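You operate a simulated robot arm through the tools that you are given. There is no shell and no other tool. Be economical: measure what you need, move in short steps, check, and stop when the job is done.

Carry out the task below with a simulated two-armed robot. There is one attempt and no reset: what you move stays moved.

Task
Pick up the grey strainer with one hand, pass it to the other hand and put it on the middle of the sample table. Set down upright: grey strainer.

It is judged by the outcome, as a careful person would: the job done as asked, and still so three seconds after it is handed in. It fails if anything else is knocked over, pushed out of place, dropped, spilled or broken.

Robot
Two 6-joint arms with two-finger parallel grippers on one trunk, on a base that drives. Base frame: it is fixed to the floor where the robot stands at the start and does not move with it; the origin is under the middle of the robot, x ahead of it, y to its left, z up; the surface under the hand at the start is at about z = 780. Readings come in mm, degrees, newtons and seconds.
The left shoulder is at the start at [-96, 177, 781], the right one opposite. With the tool pointing down near the work surface each hand reaches from about 100 to 700 mm from the robot's upright axis, wherever it stands, measured 20 degrees to its own side. Places, roughly: middle of the sample table [1200, 1800, 800]. Payload 1.57 kg a hand.
The TCP of each hand is the grasp point between the finger pads, 30 mm short of the fingertips. In the tool frame z runs along the fingers and y along their closing line. The gripper opens to 80 mm. The fingers are 17 mm wide and 12 mm thick; the gripper's body (40 by 82 mm) begins 80 mm behind the TCP.
Orientation is that of the tool frame in the base frame, as a unit quaternion [x, y, z, w]. With the fingers straight down and closing along the base's y, the tool's x points along the base's -x, its y along +y and its z along -z.

Tools
- The arms move only by the tool arm_command. It takes "left_targets", "right_targets" or both (then of equal length, played together; a hand with none holds still); each is a list of rows, each a list of 7 numbers: the shift along the base's x, y, z in units of 250 mm (1.0 is 250 mm), then the turn, a rotation vector about the base's x, y, z in units of 45 degrees (1.0 is 45 degrees), then the finger opening in mm, from 0 to 80. In form: [[dx, dy, dz, rx, ry, rz, hand], ...]. A call has 1 to 12 rows; each row is the pose to reach, as a shift and turn from the pose commanded when the call began. A call with a number of a shift or a turn outside -1 to 1 is refused whole. A row lasts 0.2 s, in which the tool goes at most 50 mm and 8.6 degrees; a call with a longer step from one row to the next is refused whole, and so is a gripper value outside its range. A pose out of reach is approached as far as the arm can. The call stops where the force on the tool passes 40 N (or 10 N more than at its start, if that is more) or the arm is blocked; 0.2 s more then pass. The fingers move at their own pace (about 72 mm/s each) and stop on an object; they squeeze with about 22 N. The grip force told is the motor's: it shows also when the fingers shut on nothing. Time passes only in rows, and 0.2 s behind the last, so rows that repeat a pose let the fingers close. The reply holds the time, the measured pose of the TCP, the force on the tool along the base axes, the opening and the grip force, in the units named above and with some noise, with the torque about the TCP (base axes, N m) and any sound that the robot's microphone picked up, and new pictures: "show" is both (left out), scene, wrist or none (wrist: the cameras of the hands that moved).
- Cameras (640 x 400 px; columns grow to the right, rows downward): "scene" is now at [39.4, 20.2, 1509.8]; the picture's right is [0.24, -0.97, 0.00], its down [-0.68, -0.17, -0.71] and it looks along [0.69, 0.17, -0.70] (base axes); focal length 268 px, centre (320, 200). "left" rides on the left gripper at [72, 7, -122] in its tool frame; the picture's right is [-0.09, 1.00, 0.00], its down [-0.84, -0.08, -0.54] and it looks along [-0.54, -0.05, 0.84] (tool axes); focal length 238 px, centre (320, 200). "right" rides on the right gripper at [72, -6, -122] in its tool frame; the picture's right is [0.09, 1.00, 0.00], its down [-0.84, 0.08, -0.54] and it looks along [-0.54, 0.05, 0.84] (tool axes); focal length 238 px, centre (320, 200). There is no depth. A picture from a camera that has moved, and an enlarged one, comes with that camera's place and axes in the base frame and with its lens.
- lift_body(by): slides the trunk up (or, below 0, down) by that many mm; the arms and the scene camera ride with it, the base frame stays. It gives what a move gives, with no picture.
- drive_base(legs): drives the robot by 1 to 6 legs, each [ahead, left, turn to the left] in mm, mm and degrees, along the robot's own axes; the way and the turn of a leg run together, so that a leg with both is an arc; at most 1500 mm and 180 degrees a leg. The arms and the cameras ride along, it lands a little off, and it stops where it bumps. It gives what a move gives, and a new picture of the scene camera.
- pan_tilt(pan, tilt): turns the head with the scene camera to pan (to the left, within 143 degrees either way) and tilt (down, from -29 to 69), counted from straight ahead of the robot. It gives what a move gives, and a new picture of the scene camera.
- enlarge(camera, box): a new picture of the part [left, top, right, bottom] of that camera's present view, enlarged. The clock stands still meanwhile.
- close_job(): hands the job in; it is judged then, once.

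Go step by step. Nothing tells you exact positions but the pictures and the camera data: compare them with the known pose of the tool, close in by small moves and look again before you grip or let go. The budget is 120 turns and 260 pictures, counting those below and the enlarged ones. Unless the task says otherwise, let go and move clear before handing in, and close with one line.

The tools are called after "Call:" as a command line: name --argument value ..., lists and objects as JSON in quotes. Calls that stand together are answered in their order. arm_command: Moves the arms, as the interface text tells. Its arguments: {"type":"object","properties":{"left_targets":{"type":"array","items":{"type":"array","items":{"type":"number"}}},"right_targets":{"type":"array","items":{"type":"array","items":{"type":"number"}}},"show":{"type":"string","enum":["both","scene","wrist","none"]}},"required":[]} The other tools are called the same way: lift_body (by) slides the trunk up or down; drive_base (legs) drives the base; pan_tilt (pan, tilt) turns the head that bears the scene camera; enlarge (camera, box) takes an enlarged picture of a part of a camera's view; close_job () hands the job in.

At the start:

```text
t: 0.0
left_tcp_pos: [382.1, 356.5, 1089.8]
left_tool_rot: [0.0, 1.0, 0.0, 0.001]
left_contact_force: [0.3, 0.3, 0.4]
left_ft_torque: [-0.02, -0.04, 0.01]
left_gripper_width: 80.0
left_gripper_force: 0.0
right_tcp_pos: [455.4, -48.4, 1055.6]
right_tool_rot: [0.0, 1.0, 0.0, 0.001]
right_contact_force: [0.3, 0.4, -0.4]
right_ft_torque: [0.0, 0.02, 0.03]
right_gripper_width: 80.1
right_gripper_force: 0.1
trunk travel left (down, up): [-225.0, 103.0]
robot x, y, heading: [-1.7, 1.7, -0.2]
head pan, tilt: [14.1, 44.7]
```

scene: 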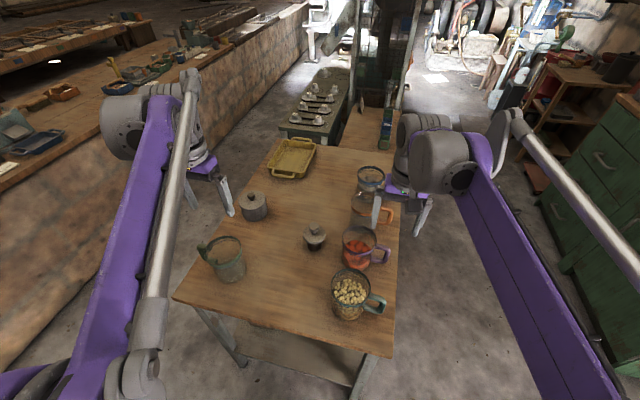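
right: 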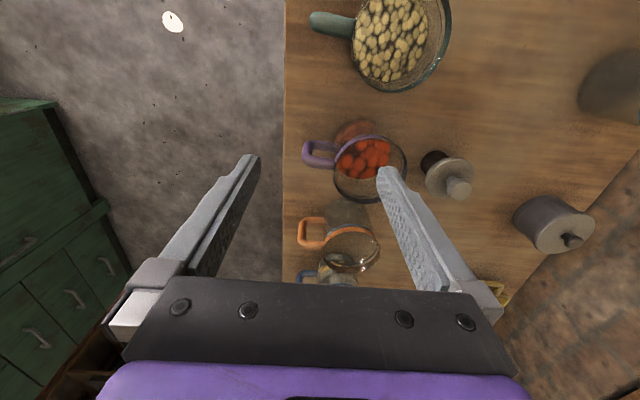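
left: 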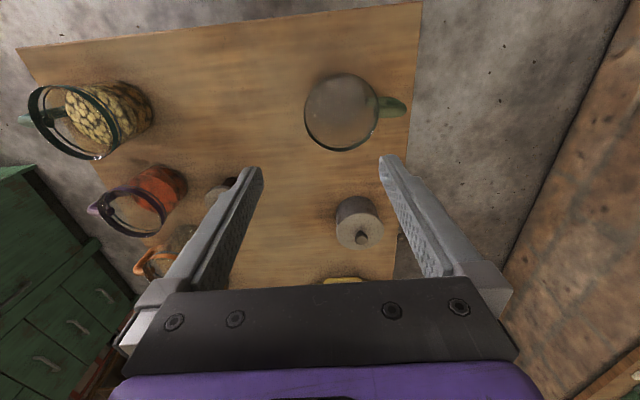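

I see a table with several jars and two grey lidded objects; I need to identify which is the grey strainer. I'll enlarge views.

Call:
enlarge --camera "scene" --box '[170, 130, 420, 330]'

Call:
enlarge --camera "left" --box '[180, 60, 430, 290]'

Call:
enlarge --camera "right" --box '[280, 60, 640, 290]'

Call:
pan_tilt --pan 60 --tilt 25

```text
2.00 times, centred on (295, 230) of scene
camera zoom: at [39.4, 20.2, 1509.8], right [0.24, -0.97, 0.0], down [-0.68, -0.17, -0.71], along [0.69, 0.17, -0.7], focal length 536 px, centre (370, 140)
```

zoom: 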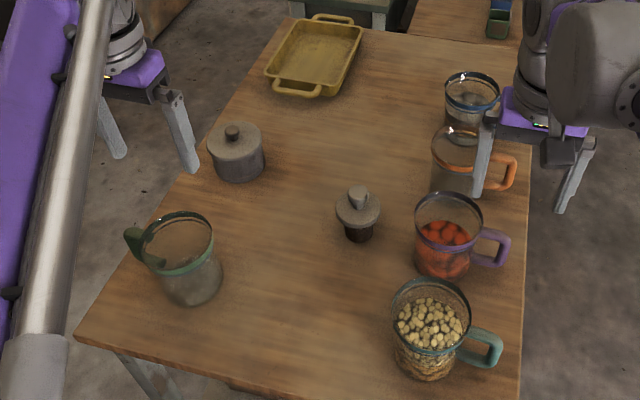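

```text
1.74 times, centred on (305, 175) of left
camera zoom: at [310.9, 362.3, 1212.8], right [0.09, 1.0, 0.0], down [0.84, -0.08, 0.54], along [0.54, -0.05, -0.84], focal length 414 px, centre (346, 244)
```

zoom: 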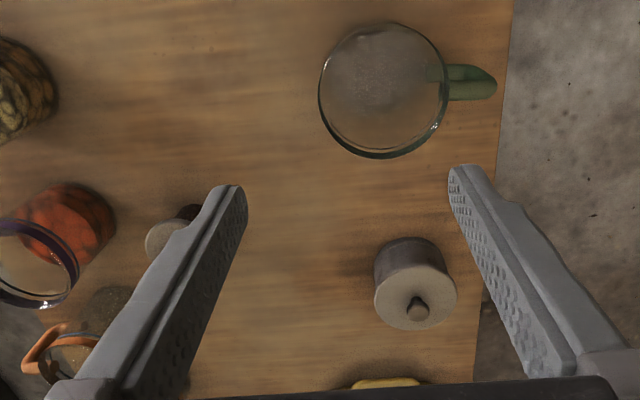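

```text
1.74 times, centred on (460, 175) of right
camera zoom: at [383.2, -55.4, 1178.4], right [-0.09, 1.0, 0.0], down [0.84, 0.08, 0.54], along [0.54, 0.05, -0.84], focal length 414 px, centre (76, 244)
```

zoom: 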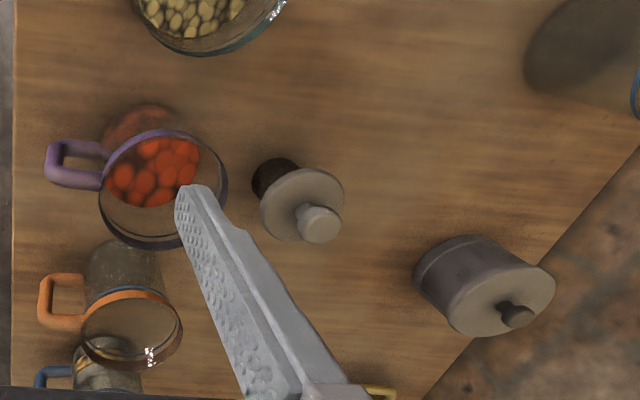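

```text
t: 1.1
left_tcp_pos: [382.7, 357.6, 1090.2]
left_tool_rot: [0.0, 1.0, 0.0, 0.0]
left_contact_force: [-0.4, 0.6, 0.1]
left_ft_torque: [-0.01, 0.02, 0.01]
left_gripper_width: 80.1
left_gripper_force: 0.0
right_tcp_pos: [454.3, -47.8, 1055.0]
right_tool_rot: [0.0, 1.0, 0.001, 0.002]
right_contact_force: [0.2, -0.5, 0.3]
right_ft_torque: [-0.01, -0.01, 0.0]
right_gripper_width: 80.1
right_gripper_force: 0.1
trunk travel left (down, up): [-225.0, 103.0]
robot x, y, heading: [-2.6, -4.7, -0.2]
head pan, tilt: [60.0, 25.0]
camera scene: at [6.4, 80.1, 1539.9], right [0.87, -0.5, 0.0], down [-0.21, -0.37, -0.91], along [0.45, 0.78, -0.42], focal length 268 px, centre (320, 200)
```

scene: 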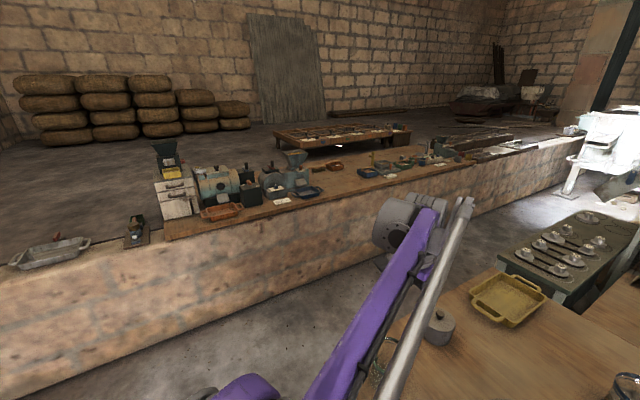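

The small flanged object with a knob looks like a (sink) strainer, the other like a lidded pot. I'll look closer at both and at the sample table.

Call:
enlarge --camera "right" --box '[410, 130, 500, 220]'

Call:
enlarge --camera "right" --box '[500, 180, 610, 260]'

Call:
enlarge --camera "scene" --box '[240, 110, 480, 220]'

Call:
pan_tilt --pan 14.1 --tilt 44.7

Call:
enlarge --camera "scene" --box '[235, 180, 335, 260]'

```text
4.44 times, centred on (455, 175) of right
camera zoom: at [383.2, -55.4, 1178.4], right [-0.09, 1.0, 0.0], down [0.84, 0.08, 0.54], along [0.54, 0.05, -0.84], focal length 1059 px, centre (-280, 311)
```

zoom: 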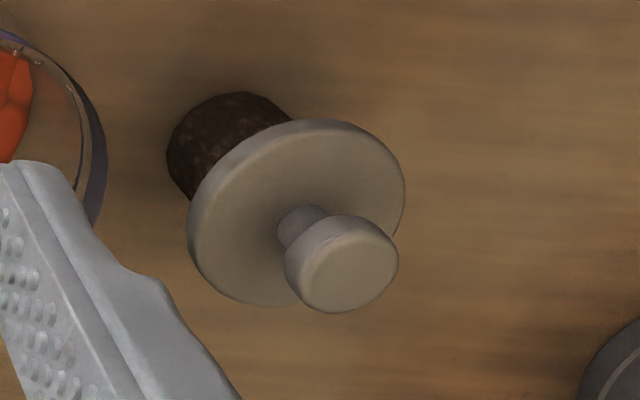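

```text
5.00 times, centred on (555, 220) of right
camera zoom: at [383.2, -55.4, 1178.4], right [-0.09, 1.0, 0.0], down [0.84, 0.08, 0.54], along [0.54, 0.05, -0.84], focal length 1192 px, centre (-855, 100)
```

zoom: 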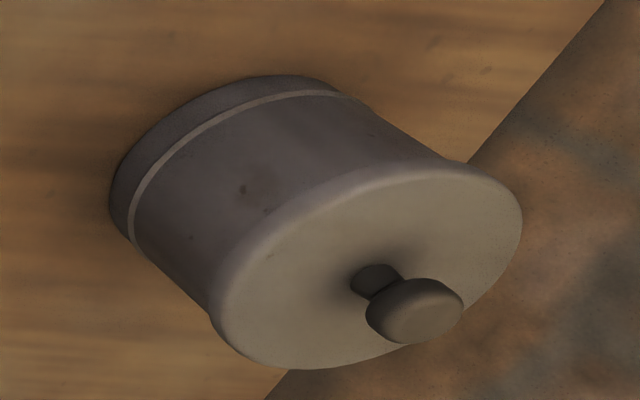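

```text
2.67 times, centred on (360, 165) of scene
camera zoom: at [6.4, 80.1, 1539.9], right [0.87, -0.5, 0.0], down [-0.21, -0.37, -0.91], along [0.45, 0.78, -0.42], focal length 714 px, centre (213, 293)
```

zoom: 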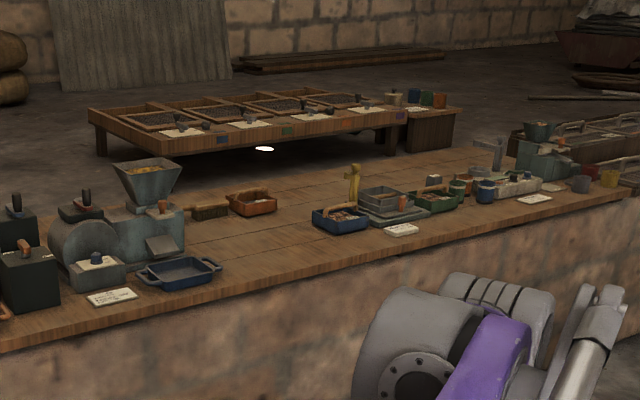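

```text
t: 2.3
left_tcp_pos: [382.3, 357.0, 1090.7]
left_tool_rot: [-0.001, 1.0, 0.0, 0.0]
left_contact_force: [0.4, 0.1, -0.7]
left_ft_torque: [-0.04, 0.0, -0.02]
left_gripper_width: 80.0
left_gripper_force: 0.1
right_tcp_pos: [455.7, -48.7, 1057.1]
right_tool_rot: [0.0, 1.0, 0.0, 0.001]
right_contact_force: [-0.2, -0.6, -0.2]
right_ft_torque: [-0.04, 0.01, -0.02]
right_gripper_width: 80.2
right_gripper_force: 0.0
trunk travel left (down, up): [-225.0, 103.0]
robot x, y, heading: [0.3, 0.1, -0.1]
head pan, tilt: [14.1, 44.7]
camera scene: at [39.4, 20.2, 1509.8], right [0.24, -0.97, 0.0], down [-0.68, -0.17, -0.71], along [0.69, 0.17, -0.7], focal length 268 px, centre (320, 200)
```

scene: 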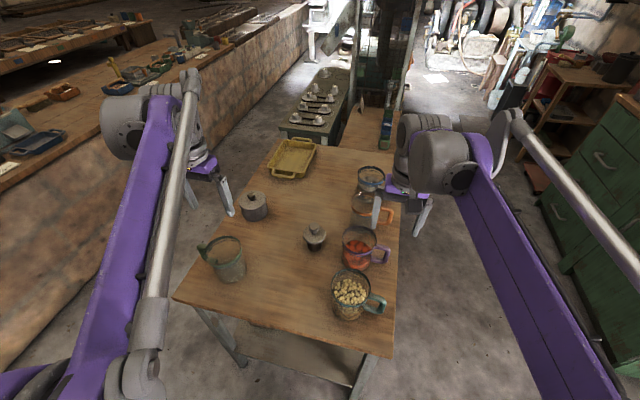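

```text
5.00 times, centred on (285, 220) of scene
camera zoom: at [39.4, 20.2, 1509.8], right [0.24, -0.97, 0.0], down [-0.68, -0.17, -0.71], along [0.69, 0.17, -0.7], focal length 1339 px, centre (495, 100)
```

zoom: 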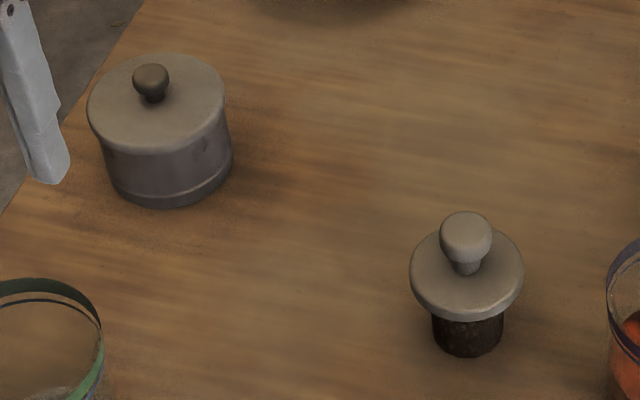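

The small flanged piece with the knob is the grey strainer: knob top at about (539, 161, 883), flange ~70 mm wide at z ≈ 845. Plan: left hand grips the flange from above, right hand then takes the knob from the side and sets it on the sample table. I first bring the left hand over it while turning it −90°.

Call:
arm_command --left_targets '[[0.1, -0.13, -0.04, 0, 0, -0.166, 80], [0.2, -0.26, -0.08, 0, 0, -0.333, 80], [0.3, -0.39, -0.12, 0, 0, -0.5, 80], [0.4, -0.52, -0.16, 0, 0, -0.666, 80], [0.5, -0.65, -0.2, 0, 0, -0.833, 80], [0.6, -0.75, -0.24, 0, 0, -1, 80]]' --right_targets '[[0, -0.1, 0, 0, 0, 0, 80], [0, -0.2, 0, 0, 0, 0, 80], [0, -0.3, 0, 0, 0, 0, 80], [0, -0.4, 0, 0, 0, 0, 80], [0, -0.5, 0, 0, 0, 0, 80], [0, -0.5, 0, 0, 0, 0, 80]]' --show "none"

Call:
arm_command --left_targets '[[0, 0, 0, 0, 0, -0.166, 80], [0, 0, 0, 0, 0, -0.333, 80], [0, 0, 0, 0, 0, -0.5, 80], [0, 0, 0, 0, 0, -0.666, 80], [0, 0, 0, 0, 0, -0.833, 80], [0, 0, 0, 0, 0, -1, 80], [0, 0, 0, 0, 0, -1, 80]]'

```text
t: 3.7
left_tcp_pos: [536.1, 169.6, 1027.8]
left_tool_rot: [0.384, 0.923, 0.0, 0.001]
left_contact_force: [0.6, -0.3, -0.4]
left_ft_torque: [0.0, 0.01, 0.01]
left_gripper_width: 80.0
left_gripper_force: 0.1
right_tcp_pos: [455.9, -173.8, 1056.2]
right_tool_rot: [0.001, 1.0, 0.0, 0.002]
right_contact_force: [0.3, 0.2, 0.1]
right_ft_torque: [0.01, -0.01, -0.02]
right_gripper_width: 80.1
right_gripper_force: 0.1
trunk travel left (down, up): [-225.0, 103.0]
robot x, y, heading: [-1.7, 4.1, -0.1]
head pan, tilt: [14.1, 44.7]
```

```text
t: 5.3
left_tcp_pos: [532.5, 170.3, 1030.6]
left_tool_rot: [0.708, 0.706, 0.0, 0.001]
left_contact_force: [0.6, 0.2, -0.6]
left_ft_torque: [0.0, -0.01, 0.01]
left_gripper_width: 79.9
left_gripper_force: 0.0
right_tcp_pos: [454.1, -172.6, 1056.5]
right_tool_rot: [0.0, 1.0, 0.0, 0.001]
right_contact_force: [-0.1, 0.5, 0.8]
right_ft_torque: [0.01, 0.02, 0.03]
right_gripper_width: 79.8
right_gripper_force: 0.1
trunk travel left (down, up): [-225.0, 103.0]
robot x, y, heading: [0.6, 1.7, 0.2]
head pan, tilt: [14.1, 44.7]
camera scene: at [39.4, 20.2, 1509.8], right [0.24, -0.97, 0.0], down [-0.68, -0.17, -0.71], along [0.69, 0.17, -0.7], focal length 268 px, centre (320, 200)
camera left: at [540.1, 240.1, 1152.7], right [1.0, -0.09, 0.0], down [-0.08, -0.84, 0.54], along [-0.05, -0.54, -0.84], focal length 238 px, centre (320, 200)
```

scene: 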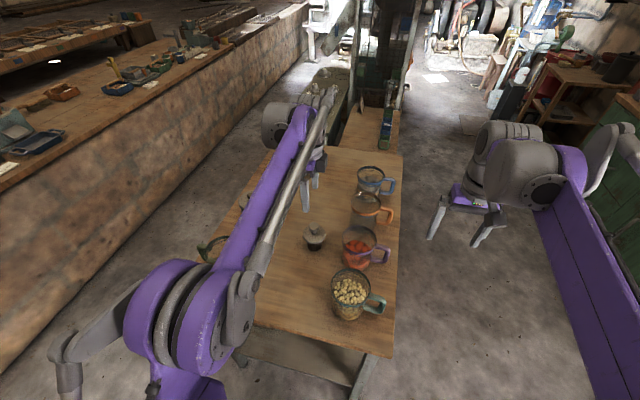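
left: 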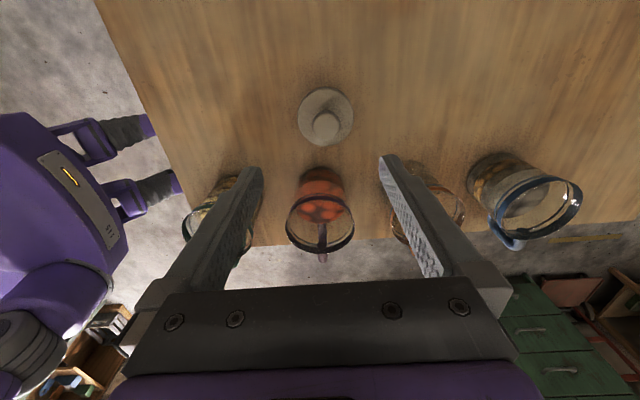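

Strainer confirmed at about (539.5, 164.5). I descend above the knob and check centring.

Call:
arm_command --left_targets '[[0.015, -0.01, -0.14, 0, 0, 0, 80], [0.03, -0.018, -0.28, 0, 0, 0, 80], [0.03, -0.018, -0.4, 0, 0, 0, 80], [0.03, -0.018, -0.4, 0, 0, 0, 80]]'

Call:
enlarge --camera "left" --box '[220, 60, 430, 230]'

```text
t: 6.3
left_tcp_pos: [540.4, 163.7, 930.6]
left_tool_rot: [0.707, 0.707, 0.0, 0.0]
left_contact_force: [0.1, -0.4, -0.3]
left_ft_torque: [-0.01, -0.01, 0.0]
left_gripper_width: 79.9
left_gripper_force: 0.1
right_tcp_pos: [455.5, -172.8, 1055.7]
right_tool_rot: [0.001, 1.0, 0.0, 0.001]
right_contact_force: [0.6, 0.5, 0.5]
right_ft_torque: [0.0, 0.02, -0.01]
right_gripper_width: 80.2
right_gripper_force: 0.2
trunk travel left (down, up): [-225.0, 103.0]
robot x, y, heading: [-1.5, -0.8, 0.2]
head pan, tilt: [14.1, 44.7]
camera scene: at [39.3, 20.1, 1509.8], right [0.24, -0.97, 0.0], down [-0.68, -0.17, -0.71], along [0.69, 0.17, -0.7], focal length 268 px, centre (320, 200)
camera left: at [546.6, 233.6, 1052.1], right [1.0, -0.09, 0.0], down [-0.08, -0.84, 0.54], along [-0.05, -0.54, -0.84], focal length 238 px, centre (320, 200)
```

scene: 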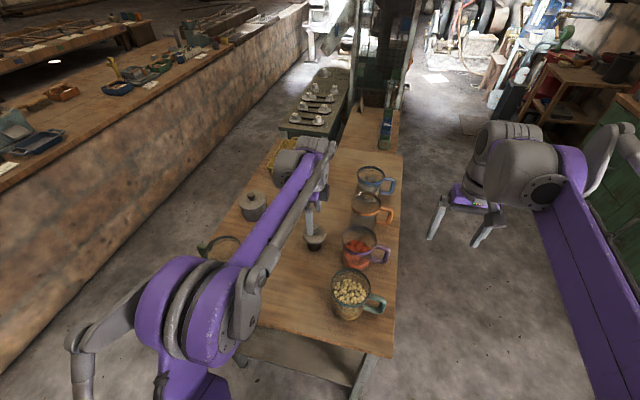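
left: 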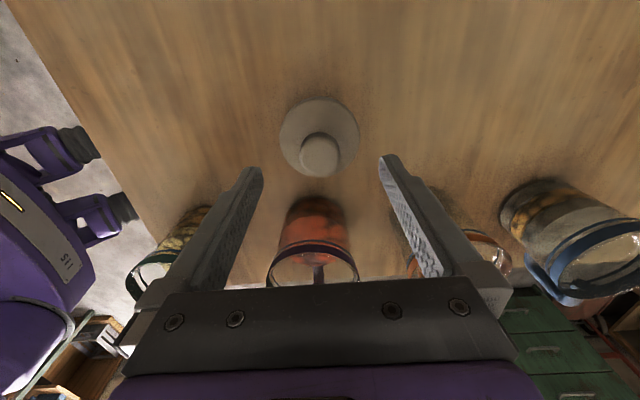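

```text
2.35 times, centred on (325, 145) of left
camera zoom: at [546.6, 233.6, 1052.1], right [1.0, -0.09, 0.0], down [-0.08, -0.84, 0.54], along [-0.05, -0.54, -0.84], focal length 561 px, centre (308, 329)
```

zoom: 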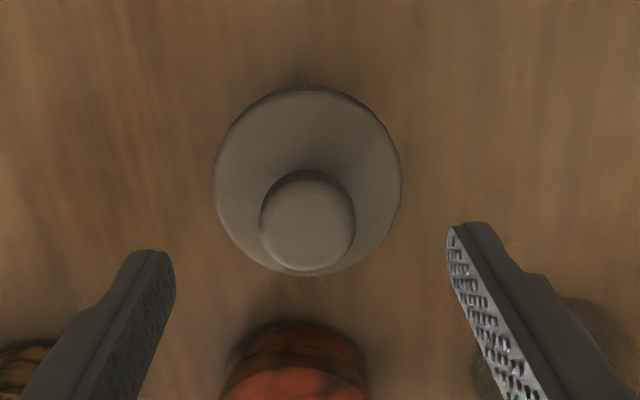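

Centred in x, 3 mm off in y; flange is 70 mm wide. I descend until the tips are just above the flange and check again.

Call:
arm_command --left_targets '[[0, 0.012, -0.09, 0, 0, 0, 80], [0, 0.012, -0.17, 0, 0, 0, 80], [0, 0.012, -0.17, 0, 0, 0, 80]]' --show "wrist"

Call:
enlarge --camera "left" --box '[220, 80, 430, 250]'

Call:
enlarge --camera "scene" --box '[270, 200, 370, 270]'

```text
t: 7.1
left_tcp_pos: [540.2, 168.4, 888.3]
left_tool_rot: [0.707, 0.707, 0.0, 0.0]
left_contact_force: [0.5, -0.4, -0.1]
left_ft_torque: [-0.02, -0.01, -0.03]
left_gripper_width: 80.3
left_gripper_force: 0.0
right_tcp_pos: [454.0, -172.2, 1056.2]
right_tool_rot: [0.0, 1.0, -0.001, 0.001]
right_contact_force: [-0.4, -0.2, 0.4]
right_ft_torque: [-0.01, -0.06, 0.0]
right_gripper_width: 79.8
right_gripper_force: 0.0
trunk travel left (down, up): [-225.0, 103.0]
robot x, y, heading: [-1.6, 0.2, -0.1]
head pan, tilt: [14.1, 44.7]
camera left: at [546.8, 238.2, 1010.9], right [1.0, -0.09, 0.0], down [-0.08, -0.84, 0.54], along [-0.05, -0.54, -0.84], focal length 238 px, centre (320, 200)
```

left: 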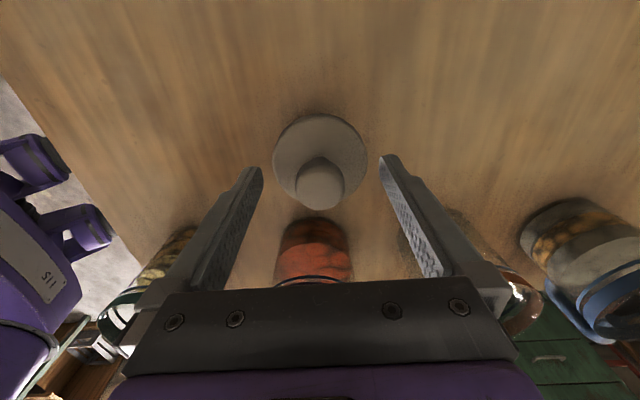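

```text
2.35 times, centred on (325, 165) of left
camera zoom: at [546.8, 238.2, 1010.9], right [1.0, -0.09, 0.0], down [-0.08, -0.84, 0.54], along [-0.05, -0.54, -0.84], focal length 561 px, centre (308, 282)
```

zoom: 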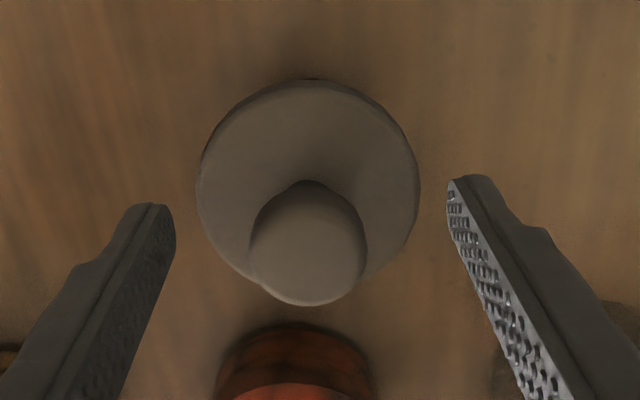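

```text
5.71 times, centred on (320, 235) of scene
camera zoom: at [39.3, 20.2, 1509.8], right [0.24, -0.97, 0.0], down [-0.68, -0.17, -0.71], along [0.69, 0.17, -0.7], focal length 1531 px, centre (320, 0)
```

zoom: 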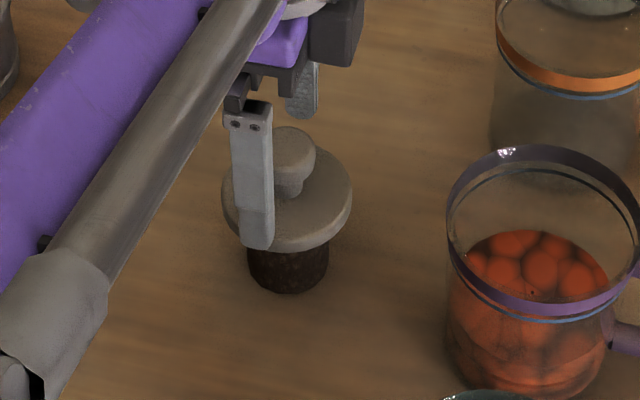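

Well centred. I go down to flange height (TCP z ≈ 841) and close.

Call:
arm_command --left_targets '[[0, 0, -0.06, 0, 0, 0, 80], [0, 0, -0.12, 0, 0, 0, 80], [0, 0, -0.185, 0, 0, 0, 80], [0, 0, -0.185, 0, 0, 0, 80]]' --show "wrist"

Call:
enlarge --camera "scene" --box '[270, 200, 370, 270]'

```text
t: 8.1
left_tcp_pos: [541.6, 168.0, 842.2]
left_tool_rot: [0.707, 0.707, 0.0, 0.0]
left_contact_force: [-0.3, -0.4, 0.6]
left_ft_torque: [0.0, -0.01, 0.02]
left_gripper_width: 79.9
left_gripper_force: 0.2
right_tcp_pos: [455.6, -171.6, 1056.6]
right_tool_rot: [0.0, 1.0, 0.0, 0.001]
right_contact_force: [0.2, 0.9, -0.1]
right_ft_torque: [-0.03, -0.03, 0.02]
right_gripper_width: 80.2
right_gripper_force: 0.0
trunk travel left (down, up): [-225.0, 103.0]
robot x, y, heading: [-1.1, 3.4, 0.1]
head pan, tilt: [14.1, 44.7]
camera left: at [547.4, 238.5, 964.8], right [1.0, -0.09, 0.0], down [-0.08, -0.84, 0.54], along [-0.05, -0.54, -0.84], focal length 238 px, centre (320, 200)
```

left: 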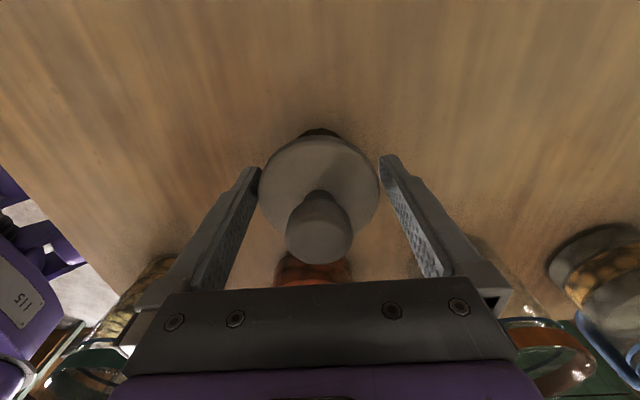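

```text
5.71 times, centred on (320, 235) of scene
camera zoom: at [39.3, 20.1, 1509.8], right [0.24, -0.97, 0.0], down [-0.68, -0.17, -0.71], along [0.69, 0.17, -0.7], focal length 1531 px, centre (320, 0)
```

zoom: 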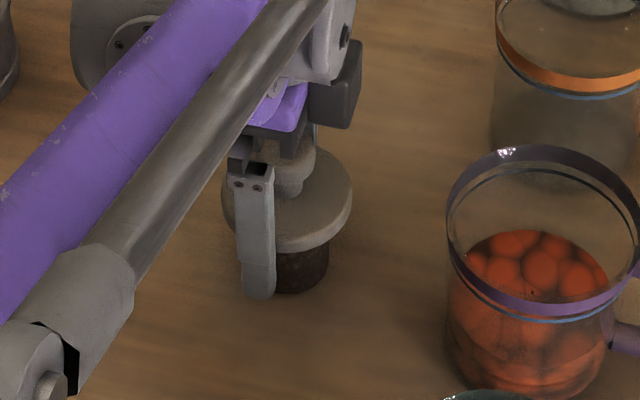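

Scene view suggests the strainer is ~4 mm toward −y of the fingers; I shift by 3 mm and close.

Call:
arm_command --left_targets '[[0, -0.013, 0, 0, 0, 0, 80], [0, -0.013, 0, 0, 0, 0, 72], [0, -0.013, 0, 0, 0, 0, 66], [0, -0.013, 0, 0, 0, 0, 60], [0, -0.013, 0, 0, 0, 0, 60]]' --show "wrist"

Call:
enlarge --camera "scene" --box '[270, 200, 370, 270]'

```text
t: 9.3
left_tcp_pos: [540.9, 165.7, 842.0]
left_tool_rot: [0.707, 0.707, 0.0, 0.0]
left_contact_force: [0.0, 0.8, -0.7]
left_ft_torque: [0.01, 0.04, -0.02]
left_gripper_width: 71.1
left_gripper_force: 22.0
right_tcp_pos: [455.1, -171.6, 1056.2]
right_tool_rot: [0.0, 1.0, 0.0, 0.001]
right_contact_force: [-0.7, -0.5, -0.3]
right_ft_torque: [-0.01, 0.01, 0.01]
right_gripper_width: 80.1
right_gripper_force: 0.1
trunk travel left (down, up): [-225.0, 103.0]
robot x, y, heading: [-1.9, 3.4, -0.1]
head pan, tilt: [14.1, 44.7]
camera left: at [547.4, 235.5, 964.6], right [1.0, -0.09, 0.0], down [-0.08, -0.84, 0.54], along [-0.05, -0.54, -0.84], focal length 238 px, centre (320, 200)
```

left: 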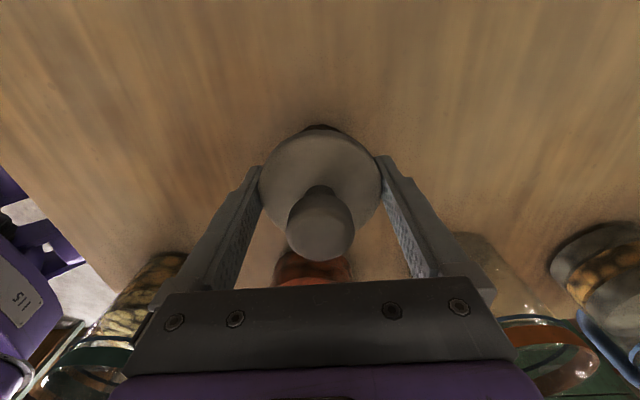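

```text
5.71 times, centred on (320, 235) of scene
camera zoom: at [39.4, 20.2, 1509.8], right [0.24, -0.97, 0.0], down [-0.68, -0.17, -0.71], along [0.69, 0.17, -0.7], focal length 1531 px, centre (320, 0)
```

zoom: 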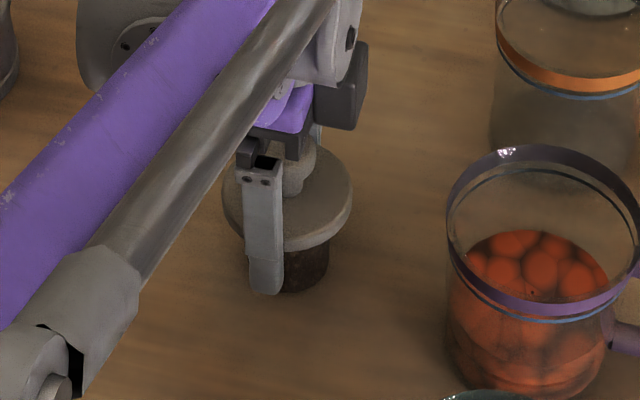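

Gripped (71 mm, 22 N). Lift straight up.

Call:
arm_command --left_targets '[[0, 0, 0.05, 0, 0, 0, 60], [0, 0, 0.15, 0, 0, 0, 60], [0, 0, 0.3, 0, 0, 0, 60], [0, 0, 0.46, 0, 0, 0, 60], [0, 0, 0.62, 0, 0, 0, 60], [0, 0, 0.76, 0, 0, 0, 60], [0, 0, 0.76, 0, 0, 0, 60]]'

```text
t: 10.9
left_tcp_pos: [540.7, 167.3, 1031.8]
left_tool_rot: [0.707, 0.707, 0.001, -0.001]
left_contact_force: [-0.3, 0.4, -0.9]
left_ft_torque: [-0.04, -0.01, -0.01]
left_gripper_width: 71.1
left_gripper_force: 22.2
right_tcp_pos: [454.6, -171.6, 1055.9]
right_tool_rot: [0.001, 1.0, 0.0, 0.002]
right_contact_force: [1.5, 0.1, 0.9]
right_ft_torque: [-0.01, 0.03, -0.01]
right_gripper_width: 79.9
right_gripper_force: 0.0
trunk travel left (down, up): [-225.0, 103.0]
robot x, y, heading: [-3.1, 0.6, -0.1]
head pan, tilt: [14.1, 44.7]
camera scene: at [39.6, 20.3, 1509.8], right [0.24, -0.97, 0.0], down [-0.68, -0.17, -0.71], along [0.69, 0.17, -0.7], focal length 268 px, centre (320, 200)
camera left: at [547.7, 235.8, 1154.3], right [1.0, -0.09, 0.0], down [-0.08, -0.84, 0.54], along [-0.05, -0.54, -0.84], focal length 238 px, centre (320, 200)
```

scene: 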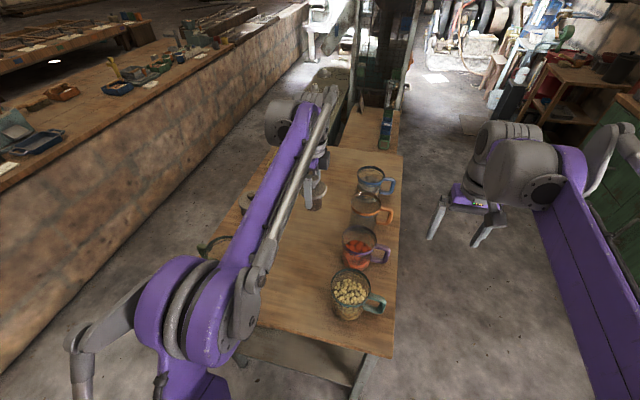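
left: 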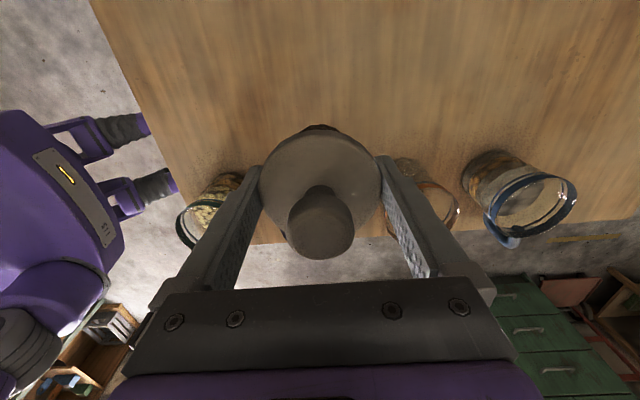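

Lifted and held. Now I bring the left hand to a handover place in front and yaw the right hand +90° in two stages.

Call:
arm_command --left_targets '[[-0.08, -0.04, -0.02, 0, 0, 0, 60], [-0.16, -0.08, -0.04, 0, 0, 0, 60], [-0.24, -0.12, -0.07, 0, 0, 0, 60], [-0.32, -0.16, -0.1, 0, 0, 0, 60], [-0.4, -0.2, -0.12, 0, 0, 0, 60], [-0.44, -0.22, -0.12, 0, 0, 0, 60]]' --right_targets '[[0, 0, 0, 0, 0, 0.166, 80], [0, 0, 0, 0, 0, 0.333, 80], [0, 0, 0, 0, 0, 0.5, 80], [0, 0, 0, 0, 0, 0.666, 80], [0, 0, 0, 0, 0, 0.833, 80], [0, 0, 0, 0, 0, 1, 80]]' --show "none"

Call:
arm_command --right_targets '[[0, 0, 0, 0, 0, 0.166, 80], [0, 0, 0, 0, 0, 0.333, 80], [0, 0, 0, 0, 0, 0.5, 80], [0, 0, 0, 0, 0, 0.666, 80], [0, 0, 0, 0, 0, 0.833, 80], [0, 0, 0, 0, 0, 1, 80]]' --show "none"

Call:
arm_command --right_targets '[[0, 0, 0, 0.166, 0, 0, 80], [0, 0, 0, 0.333, 0, 0, 80], [0, 0, 0, 0.5, 0, 0, 80], [0, 0, 0, 0.666, 0, 0, 80], [0, 0, 0, 0.833, 0, 0, 80], [0, 0, 0, 1, 0, 0, 80], [0, 0, 0, 1, 0, 0, 80]]'

```text
t: 12.3
left_tcp_pos: [430.4, 108.8, 999.9]
left_tool_rot: [0.707, 0.707, 0.0, 0.0]
left_contact_force: [-0.4, 0.9, -0.7]
left_ft_torque: [-0.02, -0.02, 0.01]
left_gripper_width: 71.2
left_gripper_force: 22.0
right_tcp_pos: [454.7, -173.5, 1055.7]
right_tool_rot: [-0.384, 0.923, 0.0, 0.001]
right_contact_force: [-0.1, 0.3, 0.3]
right_ft_torque: [0.0, -0.01, 0.01]
right_gripper_width: 80.1
right_gripper_force: 0.0
trunk travel left (down, up): [-225.0, 103.0]
robot x, y, heading: [-2.4, 2.2, -0.1]
head pan, tilt: [14.1, 44.7]
```

```text
t: 13.7
left_tcp_pos: [430.1, 108.9, 1001.7]
left_tool_rot: [0.707, 0.707, -0.001, 0.0]
left_contact_force: [-0.1, 0.5, -0.2]
left_ft_torque: [0.01, 0.0, 0.02]
left_gripper_width: 71.2
left_gripper_force: 22.0
right_tcp_pos: [454.8, -170.5, 1055.7]
right_tool_rot: [0.708, -0.707, -0.001, -0.001]
right_contact_force: [0.3, -0.4, -0.3]
right_ft_torque: [0.03, 0.0, 0.0]
right_gripper_width: 79.9
right_gripper_force: 0.0
trunk travel left (down, up): [-225.0, 103.0]
robot x, y, heading: [-3.1, 2.3, -0.2]
head pan, tilt: [14.1, 44.7]
```

```text
t: 15.3
left_tcp_pos: [430.5, 109.5, 1001.5]
left_tool_rot: [0.707, 0.707, 0.0, 0.0]
left_contact_force: [-0.4, 0.3, -1.3]
left_ft_torque: [0.0, -0.03, 0.02]
left_gripper_width: 71.3
left_gripper_force: 22.6
right_tcp_pos: [455.9, -171.8, 1055.8]
right_tool_rot: [-0.652, 0.653, 0.272, 0.273]
right_contact_force: [-0.7, -0.8, 0.3]
right_ft_torque: [-0.01, 0.02, -0.02]
right_gripper_width: 80.1
right_gripper_force: 0.0
trunk travel left (down, up): [-225.0, 103.0]
robot x, y, heading: [1.2, 1.5, -0.0]
head pan, tilt: [14.1, 44.7]
camera scene: at [39.3, 20.5, 1509.8], right [0.24, -0.97, 0.0], down [-0.68, -0.17, -0.71], along [0.69, 0.17, -0.7], focal length 268 px, centre (320, 200)
camera right: at [462.4, -310.9, 1091.6], right [-1.0, -0.06, -0.07], down [-0.08, 0.21, 0.98], along [-0.05, 0.98, -0.21], focal length 238 px, centre (320, 200)
```

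scene: 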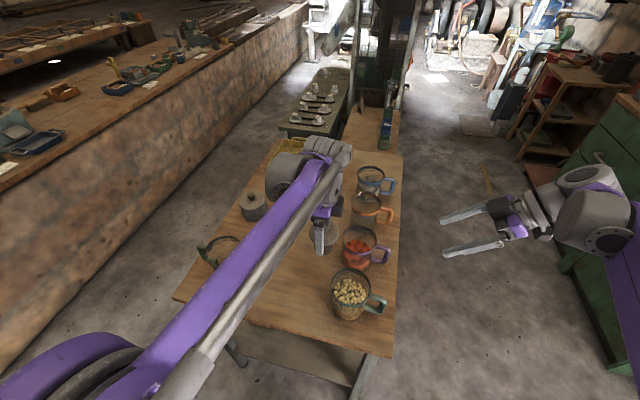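
right: 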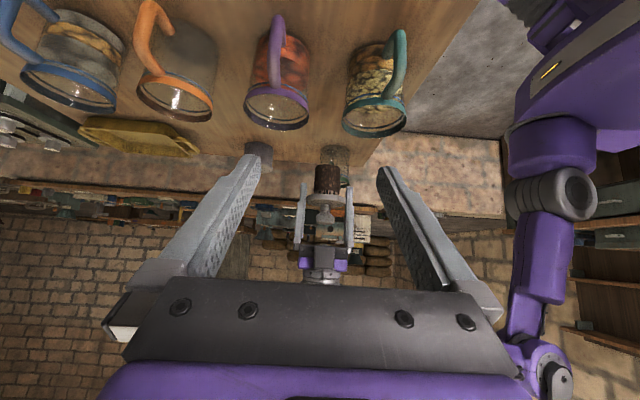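

The right camera sees the strainer in the left hand. I tilt 10° more and approach to a stand-off ~100 mm from the knob with the fingers narrowed to 42 mm, so they fit between the left fingers.

Call:
arm_command --right_targets '[[-0.02, 0.13, 0.03, 0.04, 0, 0, 60], [-0.04, 0.26, 0.06, 0.08, 0, 0, 42], [-0.06, 0.4, 0.09, 0.12, 0, 0, 42], [-0.08, 0.53, 0.12, 0.16, 0, 0, 42], [-0.1, 0.65, 0.14, 0.2, 0, 0, 42], [-0.1, 0.77, 0.15, 0.222, 0, 0, 42], [-0.1, 0.77, 0.15, 0.222, 0, 0, 42]]'

Call:
enlarge --camera "right" --box '[220, 100, 430, 270]'

Call:
enlarge --camera "scene" --box '[270, 170, 430, 280]'

```text
t: 16.9
left_tcp_pos: [430.2, 108.2, 1001.3]
left_tool_rot: [0.707, 0.707, 0.0, -0.001]
left_contact_force: [0.1, 0.2, -0.7]
left_ft_torque: [0.0, 0.01, 0.0]
left_gripper_width: 71.4
left_gripper_force: 21.8
right_tcp_pos: [429.6, 18.5, 1091.3]
right_tool_rot: [-0.626, 0.627, 0.327, 0.328]
right_contact_force: [0.2, -0.9, -0.2]
right_ft_torque: [-0.01, -0.01, -0.01]
right_gripper_width: 41.8
right_gripper_force: 0.1
trunk travel left (down, up): [-225.0, 103.0]
robot x, y, heading: [-1.7, -0.2, -0.1]
head pan, tilt: [14.1, 44.7]
camera scene: at [39.4, 19.8, 1509.8], right [0.24, -0.97, 0.0], down [-0.68, -0.17, -0.71], along [0.69, 0.17, -0.7], focal length 268 px, centre (320, 200)
camera right: at [435.6, -123.3, 1103.2], right [-1.0, -0.05, -0.08], down [-0.08, 0.03, 1.0], along [-0.05, 1.0, -0.04], focal length 238 px, centre (320, 200)
```

scene: 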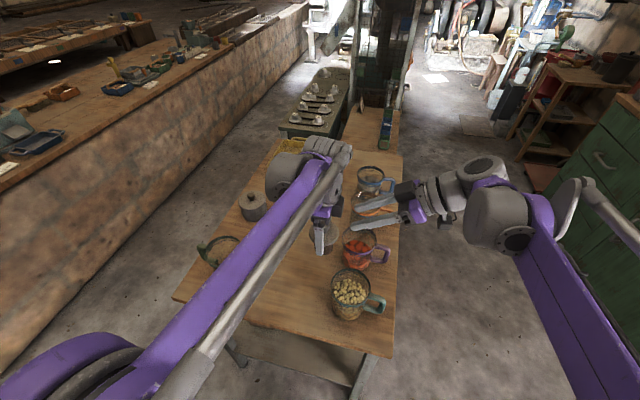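
right: 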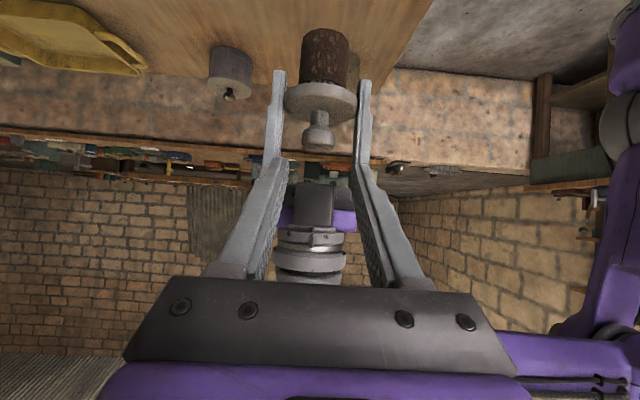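

```text
2.35 times, centred on (325, 185) of right
camera zoom: at [435.6, -123.3, 1103.2], right [-1.0, -0.05, -0.08], down [-0.08, 0.03, 1.0], along [-0.05, 1.0, -0.04], focal length 561 px, centre (308, 235)
```

zoom: 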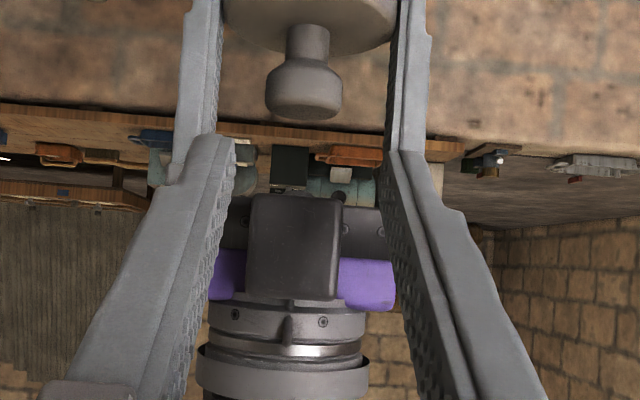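

```text
3.64 times, centred on (350, 225) of scene
camera zoom: at [39.4, 19.8, 1509.8], right [0.24, -0.97, 0.0], down [-0.68, -0.17, -0.71], along [0.69, 0.17, -0.7], focal length 974 px, centre (211, 109)
```

zoom: 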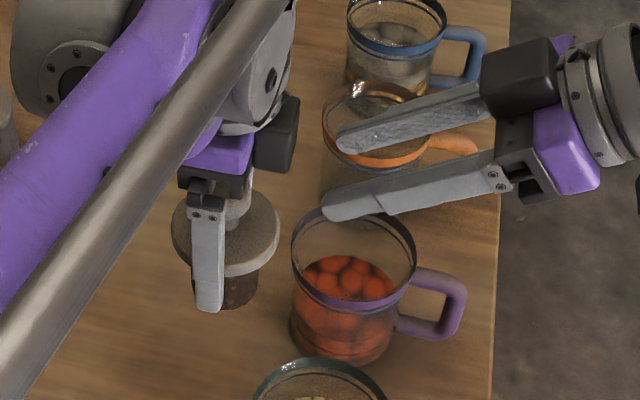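

The dark housings on each hand would clash at a 35° tilt; at 25° with a fingertip grip there is ~20 mm clearance. I flatten the right hand 10° more, open to 40 mm and hold a closer stand-off.

Call:
arm_command --right_targets '[[0, 0.02, -0.03, 0.08, 0, 0, 40], [0, 0.04, -0.07, 0.16, 0, 0, 40], [0, 0.072, -0.1, 0.222, 0, 0, 40], [0, 0.072, -0.1, 0.222, 0, 0, 40]]'

Call:
enlarge --camera "right" --box '[220, 40, 430, 210]'

Call:
enlarge --camera "scene" --box '[290, 170, 430, 270]'

Call:
enlarge --camera "left" --box '[220, 120, 430, 290]'

```text
t: 17.9
left_tcp_pos: [429.7, 109.6, 999.7]
left_tool_rot: [0.707, 0.707, 0.0, 0.0]
left_contact_force: [0.7, -0.4, -1.3]
left_ft_torque: [0.01, -0.04, -0.01]
left_gripper_width: 71.3
left_gripper_force: 21.6
right_tcp_pos: [429.8, 36.3, 1068.0]
right_tool_rot: [-0.596, 0.597, 0.381, 0.38]
right_contact_force: [-0.4, -0.9, 0.6]
right_ft_torque: [-0.03, -0.03, -0.01]
right_gripper_width: 40.0
right_gripper_force: 0.1
trunk travel left (down, up): [-225.0, 103.0]
robot x, y, heading: [-0.5, -0.3, -0.1]
head pan, tilt: [14.1, 44.7]
camera scene: at [39.4, 20.1, 1509.8], right [0.24, -0.97, 0.0], down [-0.68, -0.17, -0.71], along [0.69, 0.17, -0.7], focal length 268 px, centre (320, 200)
camera right: at [436.3, -104.8, 1054.4], right [-1.0, -0.04, -0.08], down [-0.08, -0.14, 0.99], along [-0.05, 0.99, 0.14], focal length 238 px, centre (320, 200)
```

scene: 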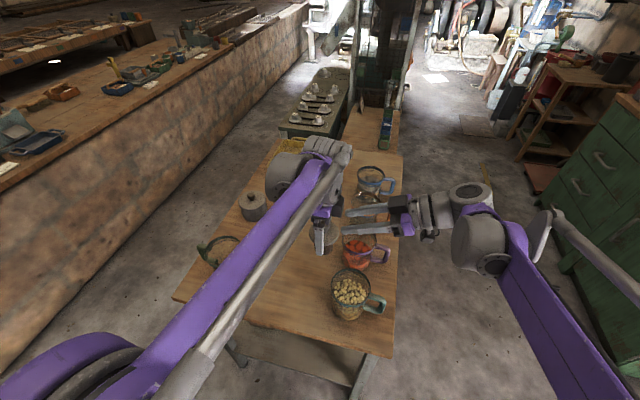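
right: 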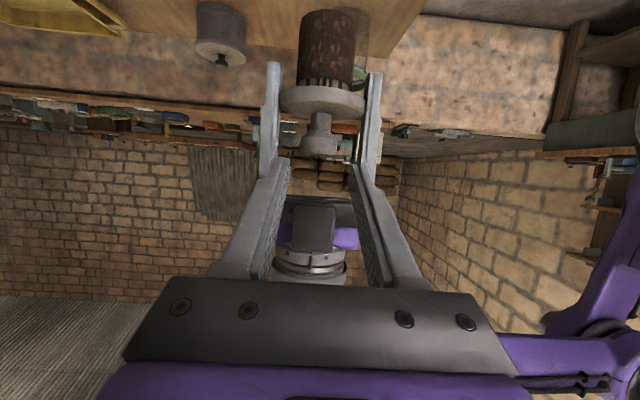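

```text
2.35 times, centred on (325, 125) of right
camera zoom: at [436.3, -104.8, 1054.4], right [-1.0, -0.04, -0.08], down [-0.08, -0.14, 0.99], along [-0.05, 0.99, 0.14], focal length 561 px, centre (308, 376)
```

zoom: 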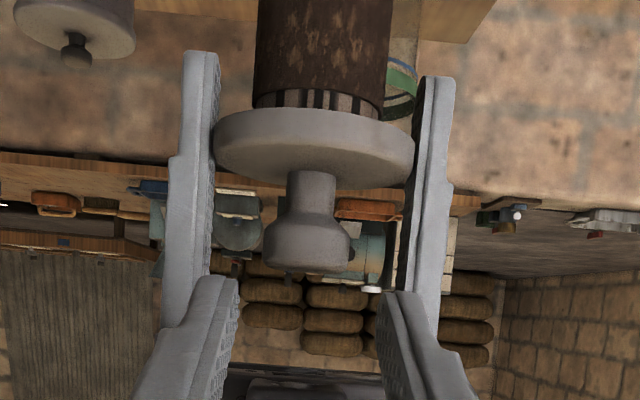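

```text
4.00 times, centred on (360, 220) of scene
camera zoom: at [39.4, 20.1, 1509.8], right [0.24, -0.97, 0.0], down [-0.68, -0.17, -0.71], along [0.69, 0.17, -0.7], focal length 1071 px, centre (160, 120)
```

zoom: 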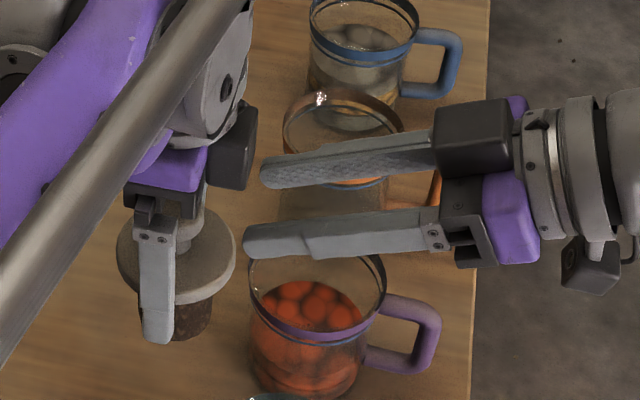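

```text
2.35 times, centred on (325, 205) of left
camera zoom: at [436.5, 179.1, 1123.6], right [1.0, -0.09, 0.0], down [-0.08, -0.84, 0.54], along [-0.05, -0.54, -0.84], focal length 561 px, centre (308, 188)
```

zoom: 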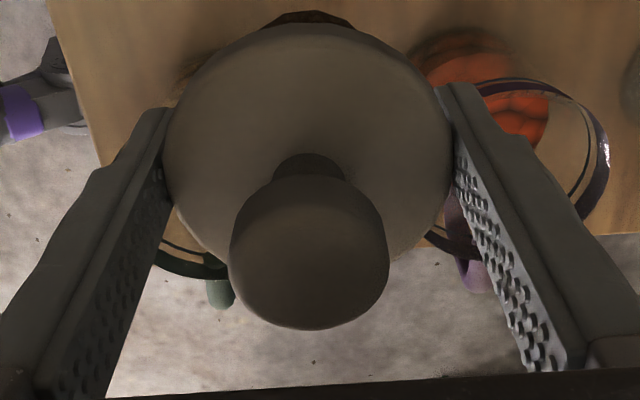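

The slotted basket confirms it is the strainer. The knob is at about (430.6, 108, 1033); I advance halfway along the finger axis and check.

Call:
arm_command --right_targets '[[0.004, 0.06, -0.03, 0, 0, 0, 40], [0.004, 0.13, -0.065, 0, 0, 0, 40], [0.004, 0.13, -0.065, 0, 0, 0, 40]]' --show "wrist"

Call:
enlarge --camera "right" --box '[240, 80, 400, 200]'

Call:
enlarge --camera "scene" --box '[290, 180, 400, 270]'

```text
t: 18.7
left_tcp_pos: [430.2, 108.6, 1001.7]
left_tool_rot: [0.707, 0.707, 0.0, -0.001]
left_contact_force: [-0.5, -0.7, -1.1]
left_ft_torque: [0.0, 0.03, 0.01]
left_gripper_width: 70.9
left_gripper_force: 21.7
right_tcp_pos: [429.1, 69.6, 1052.0]
right_tool_rot: [-0.596, 0.596, 0.381, 0.381]
right_contact_force: [0.5, 0.4, 0.2]
right_ft_torque: [-0.02, 0.0, 0.04]
right_gripper_width: 40.1
right_gripper_force: 0.1
trunk travel left (down, up): [-225.0, 103.0]
robot x, y, heading: [1.2, -1.9, -0.1]
head pan, tilt: [14.1, 44.7]
camera right: at [436.6, -72.1, 1039.6], right [-1.0, -0.04, -0.08], down [-0.08, -0.14, 0.99], along [-0.05, 0.99, 0.14], focal length 238 px, centre (320, 200)
```

right: 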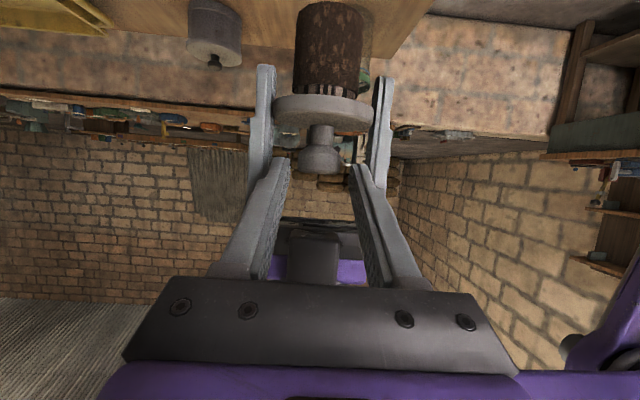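

```text
3.33 times, centred on (320, 140) of right
camera zoom: at [436.6, -72.1, 1039.6], right [-1.0, -0.04, -0.08], down [-0.08, -0.14, 0.99], along [-0.05, 0.99, 0.14], focal length 794 px, centre (320, 400)
```

zoom: 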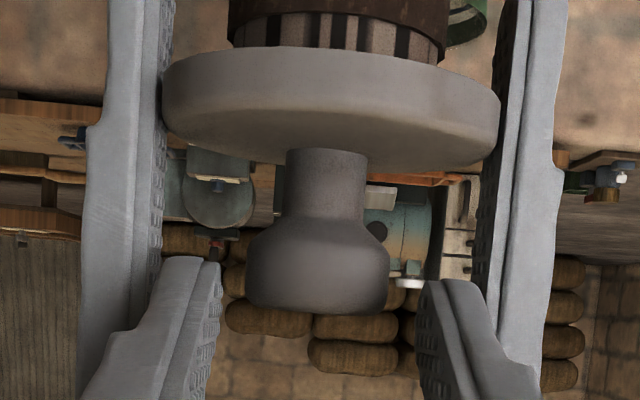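

```text
4.44 times, centred on (345, 225) of scene
camera zoom: at [39.5, 20.0, 1509.8], right [0.24, -0.97, 0.0], down [-0.68, -0.17, -0.71], along [0.69, 0.17, -0.7], focal length 1190 px, centre (209, 89)
```

zoom: 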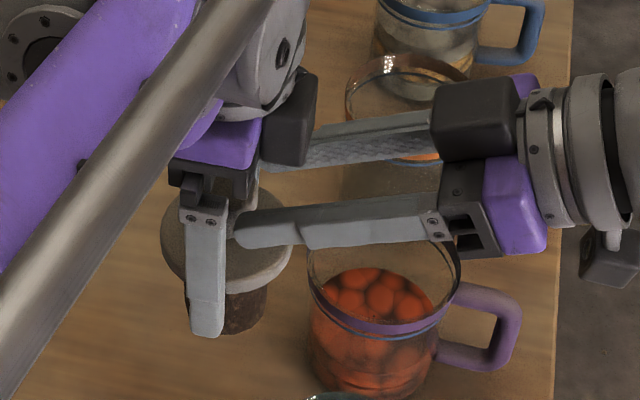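

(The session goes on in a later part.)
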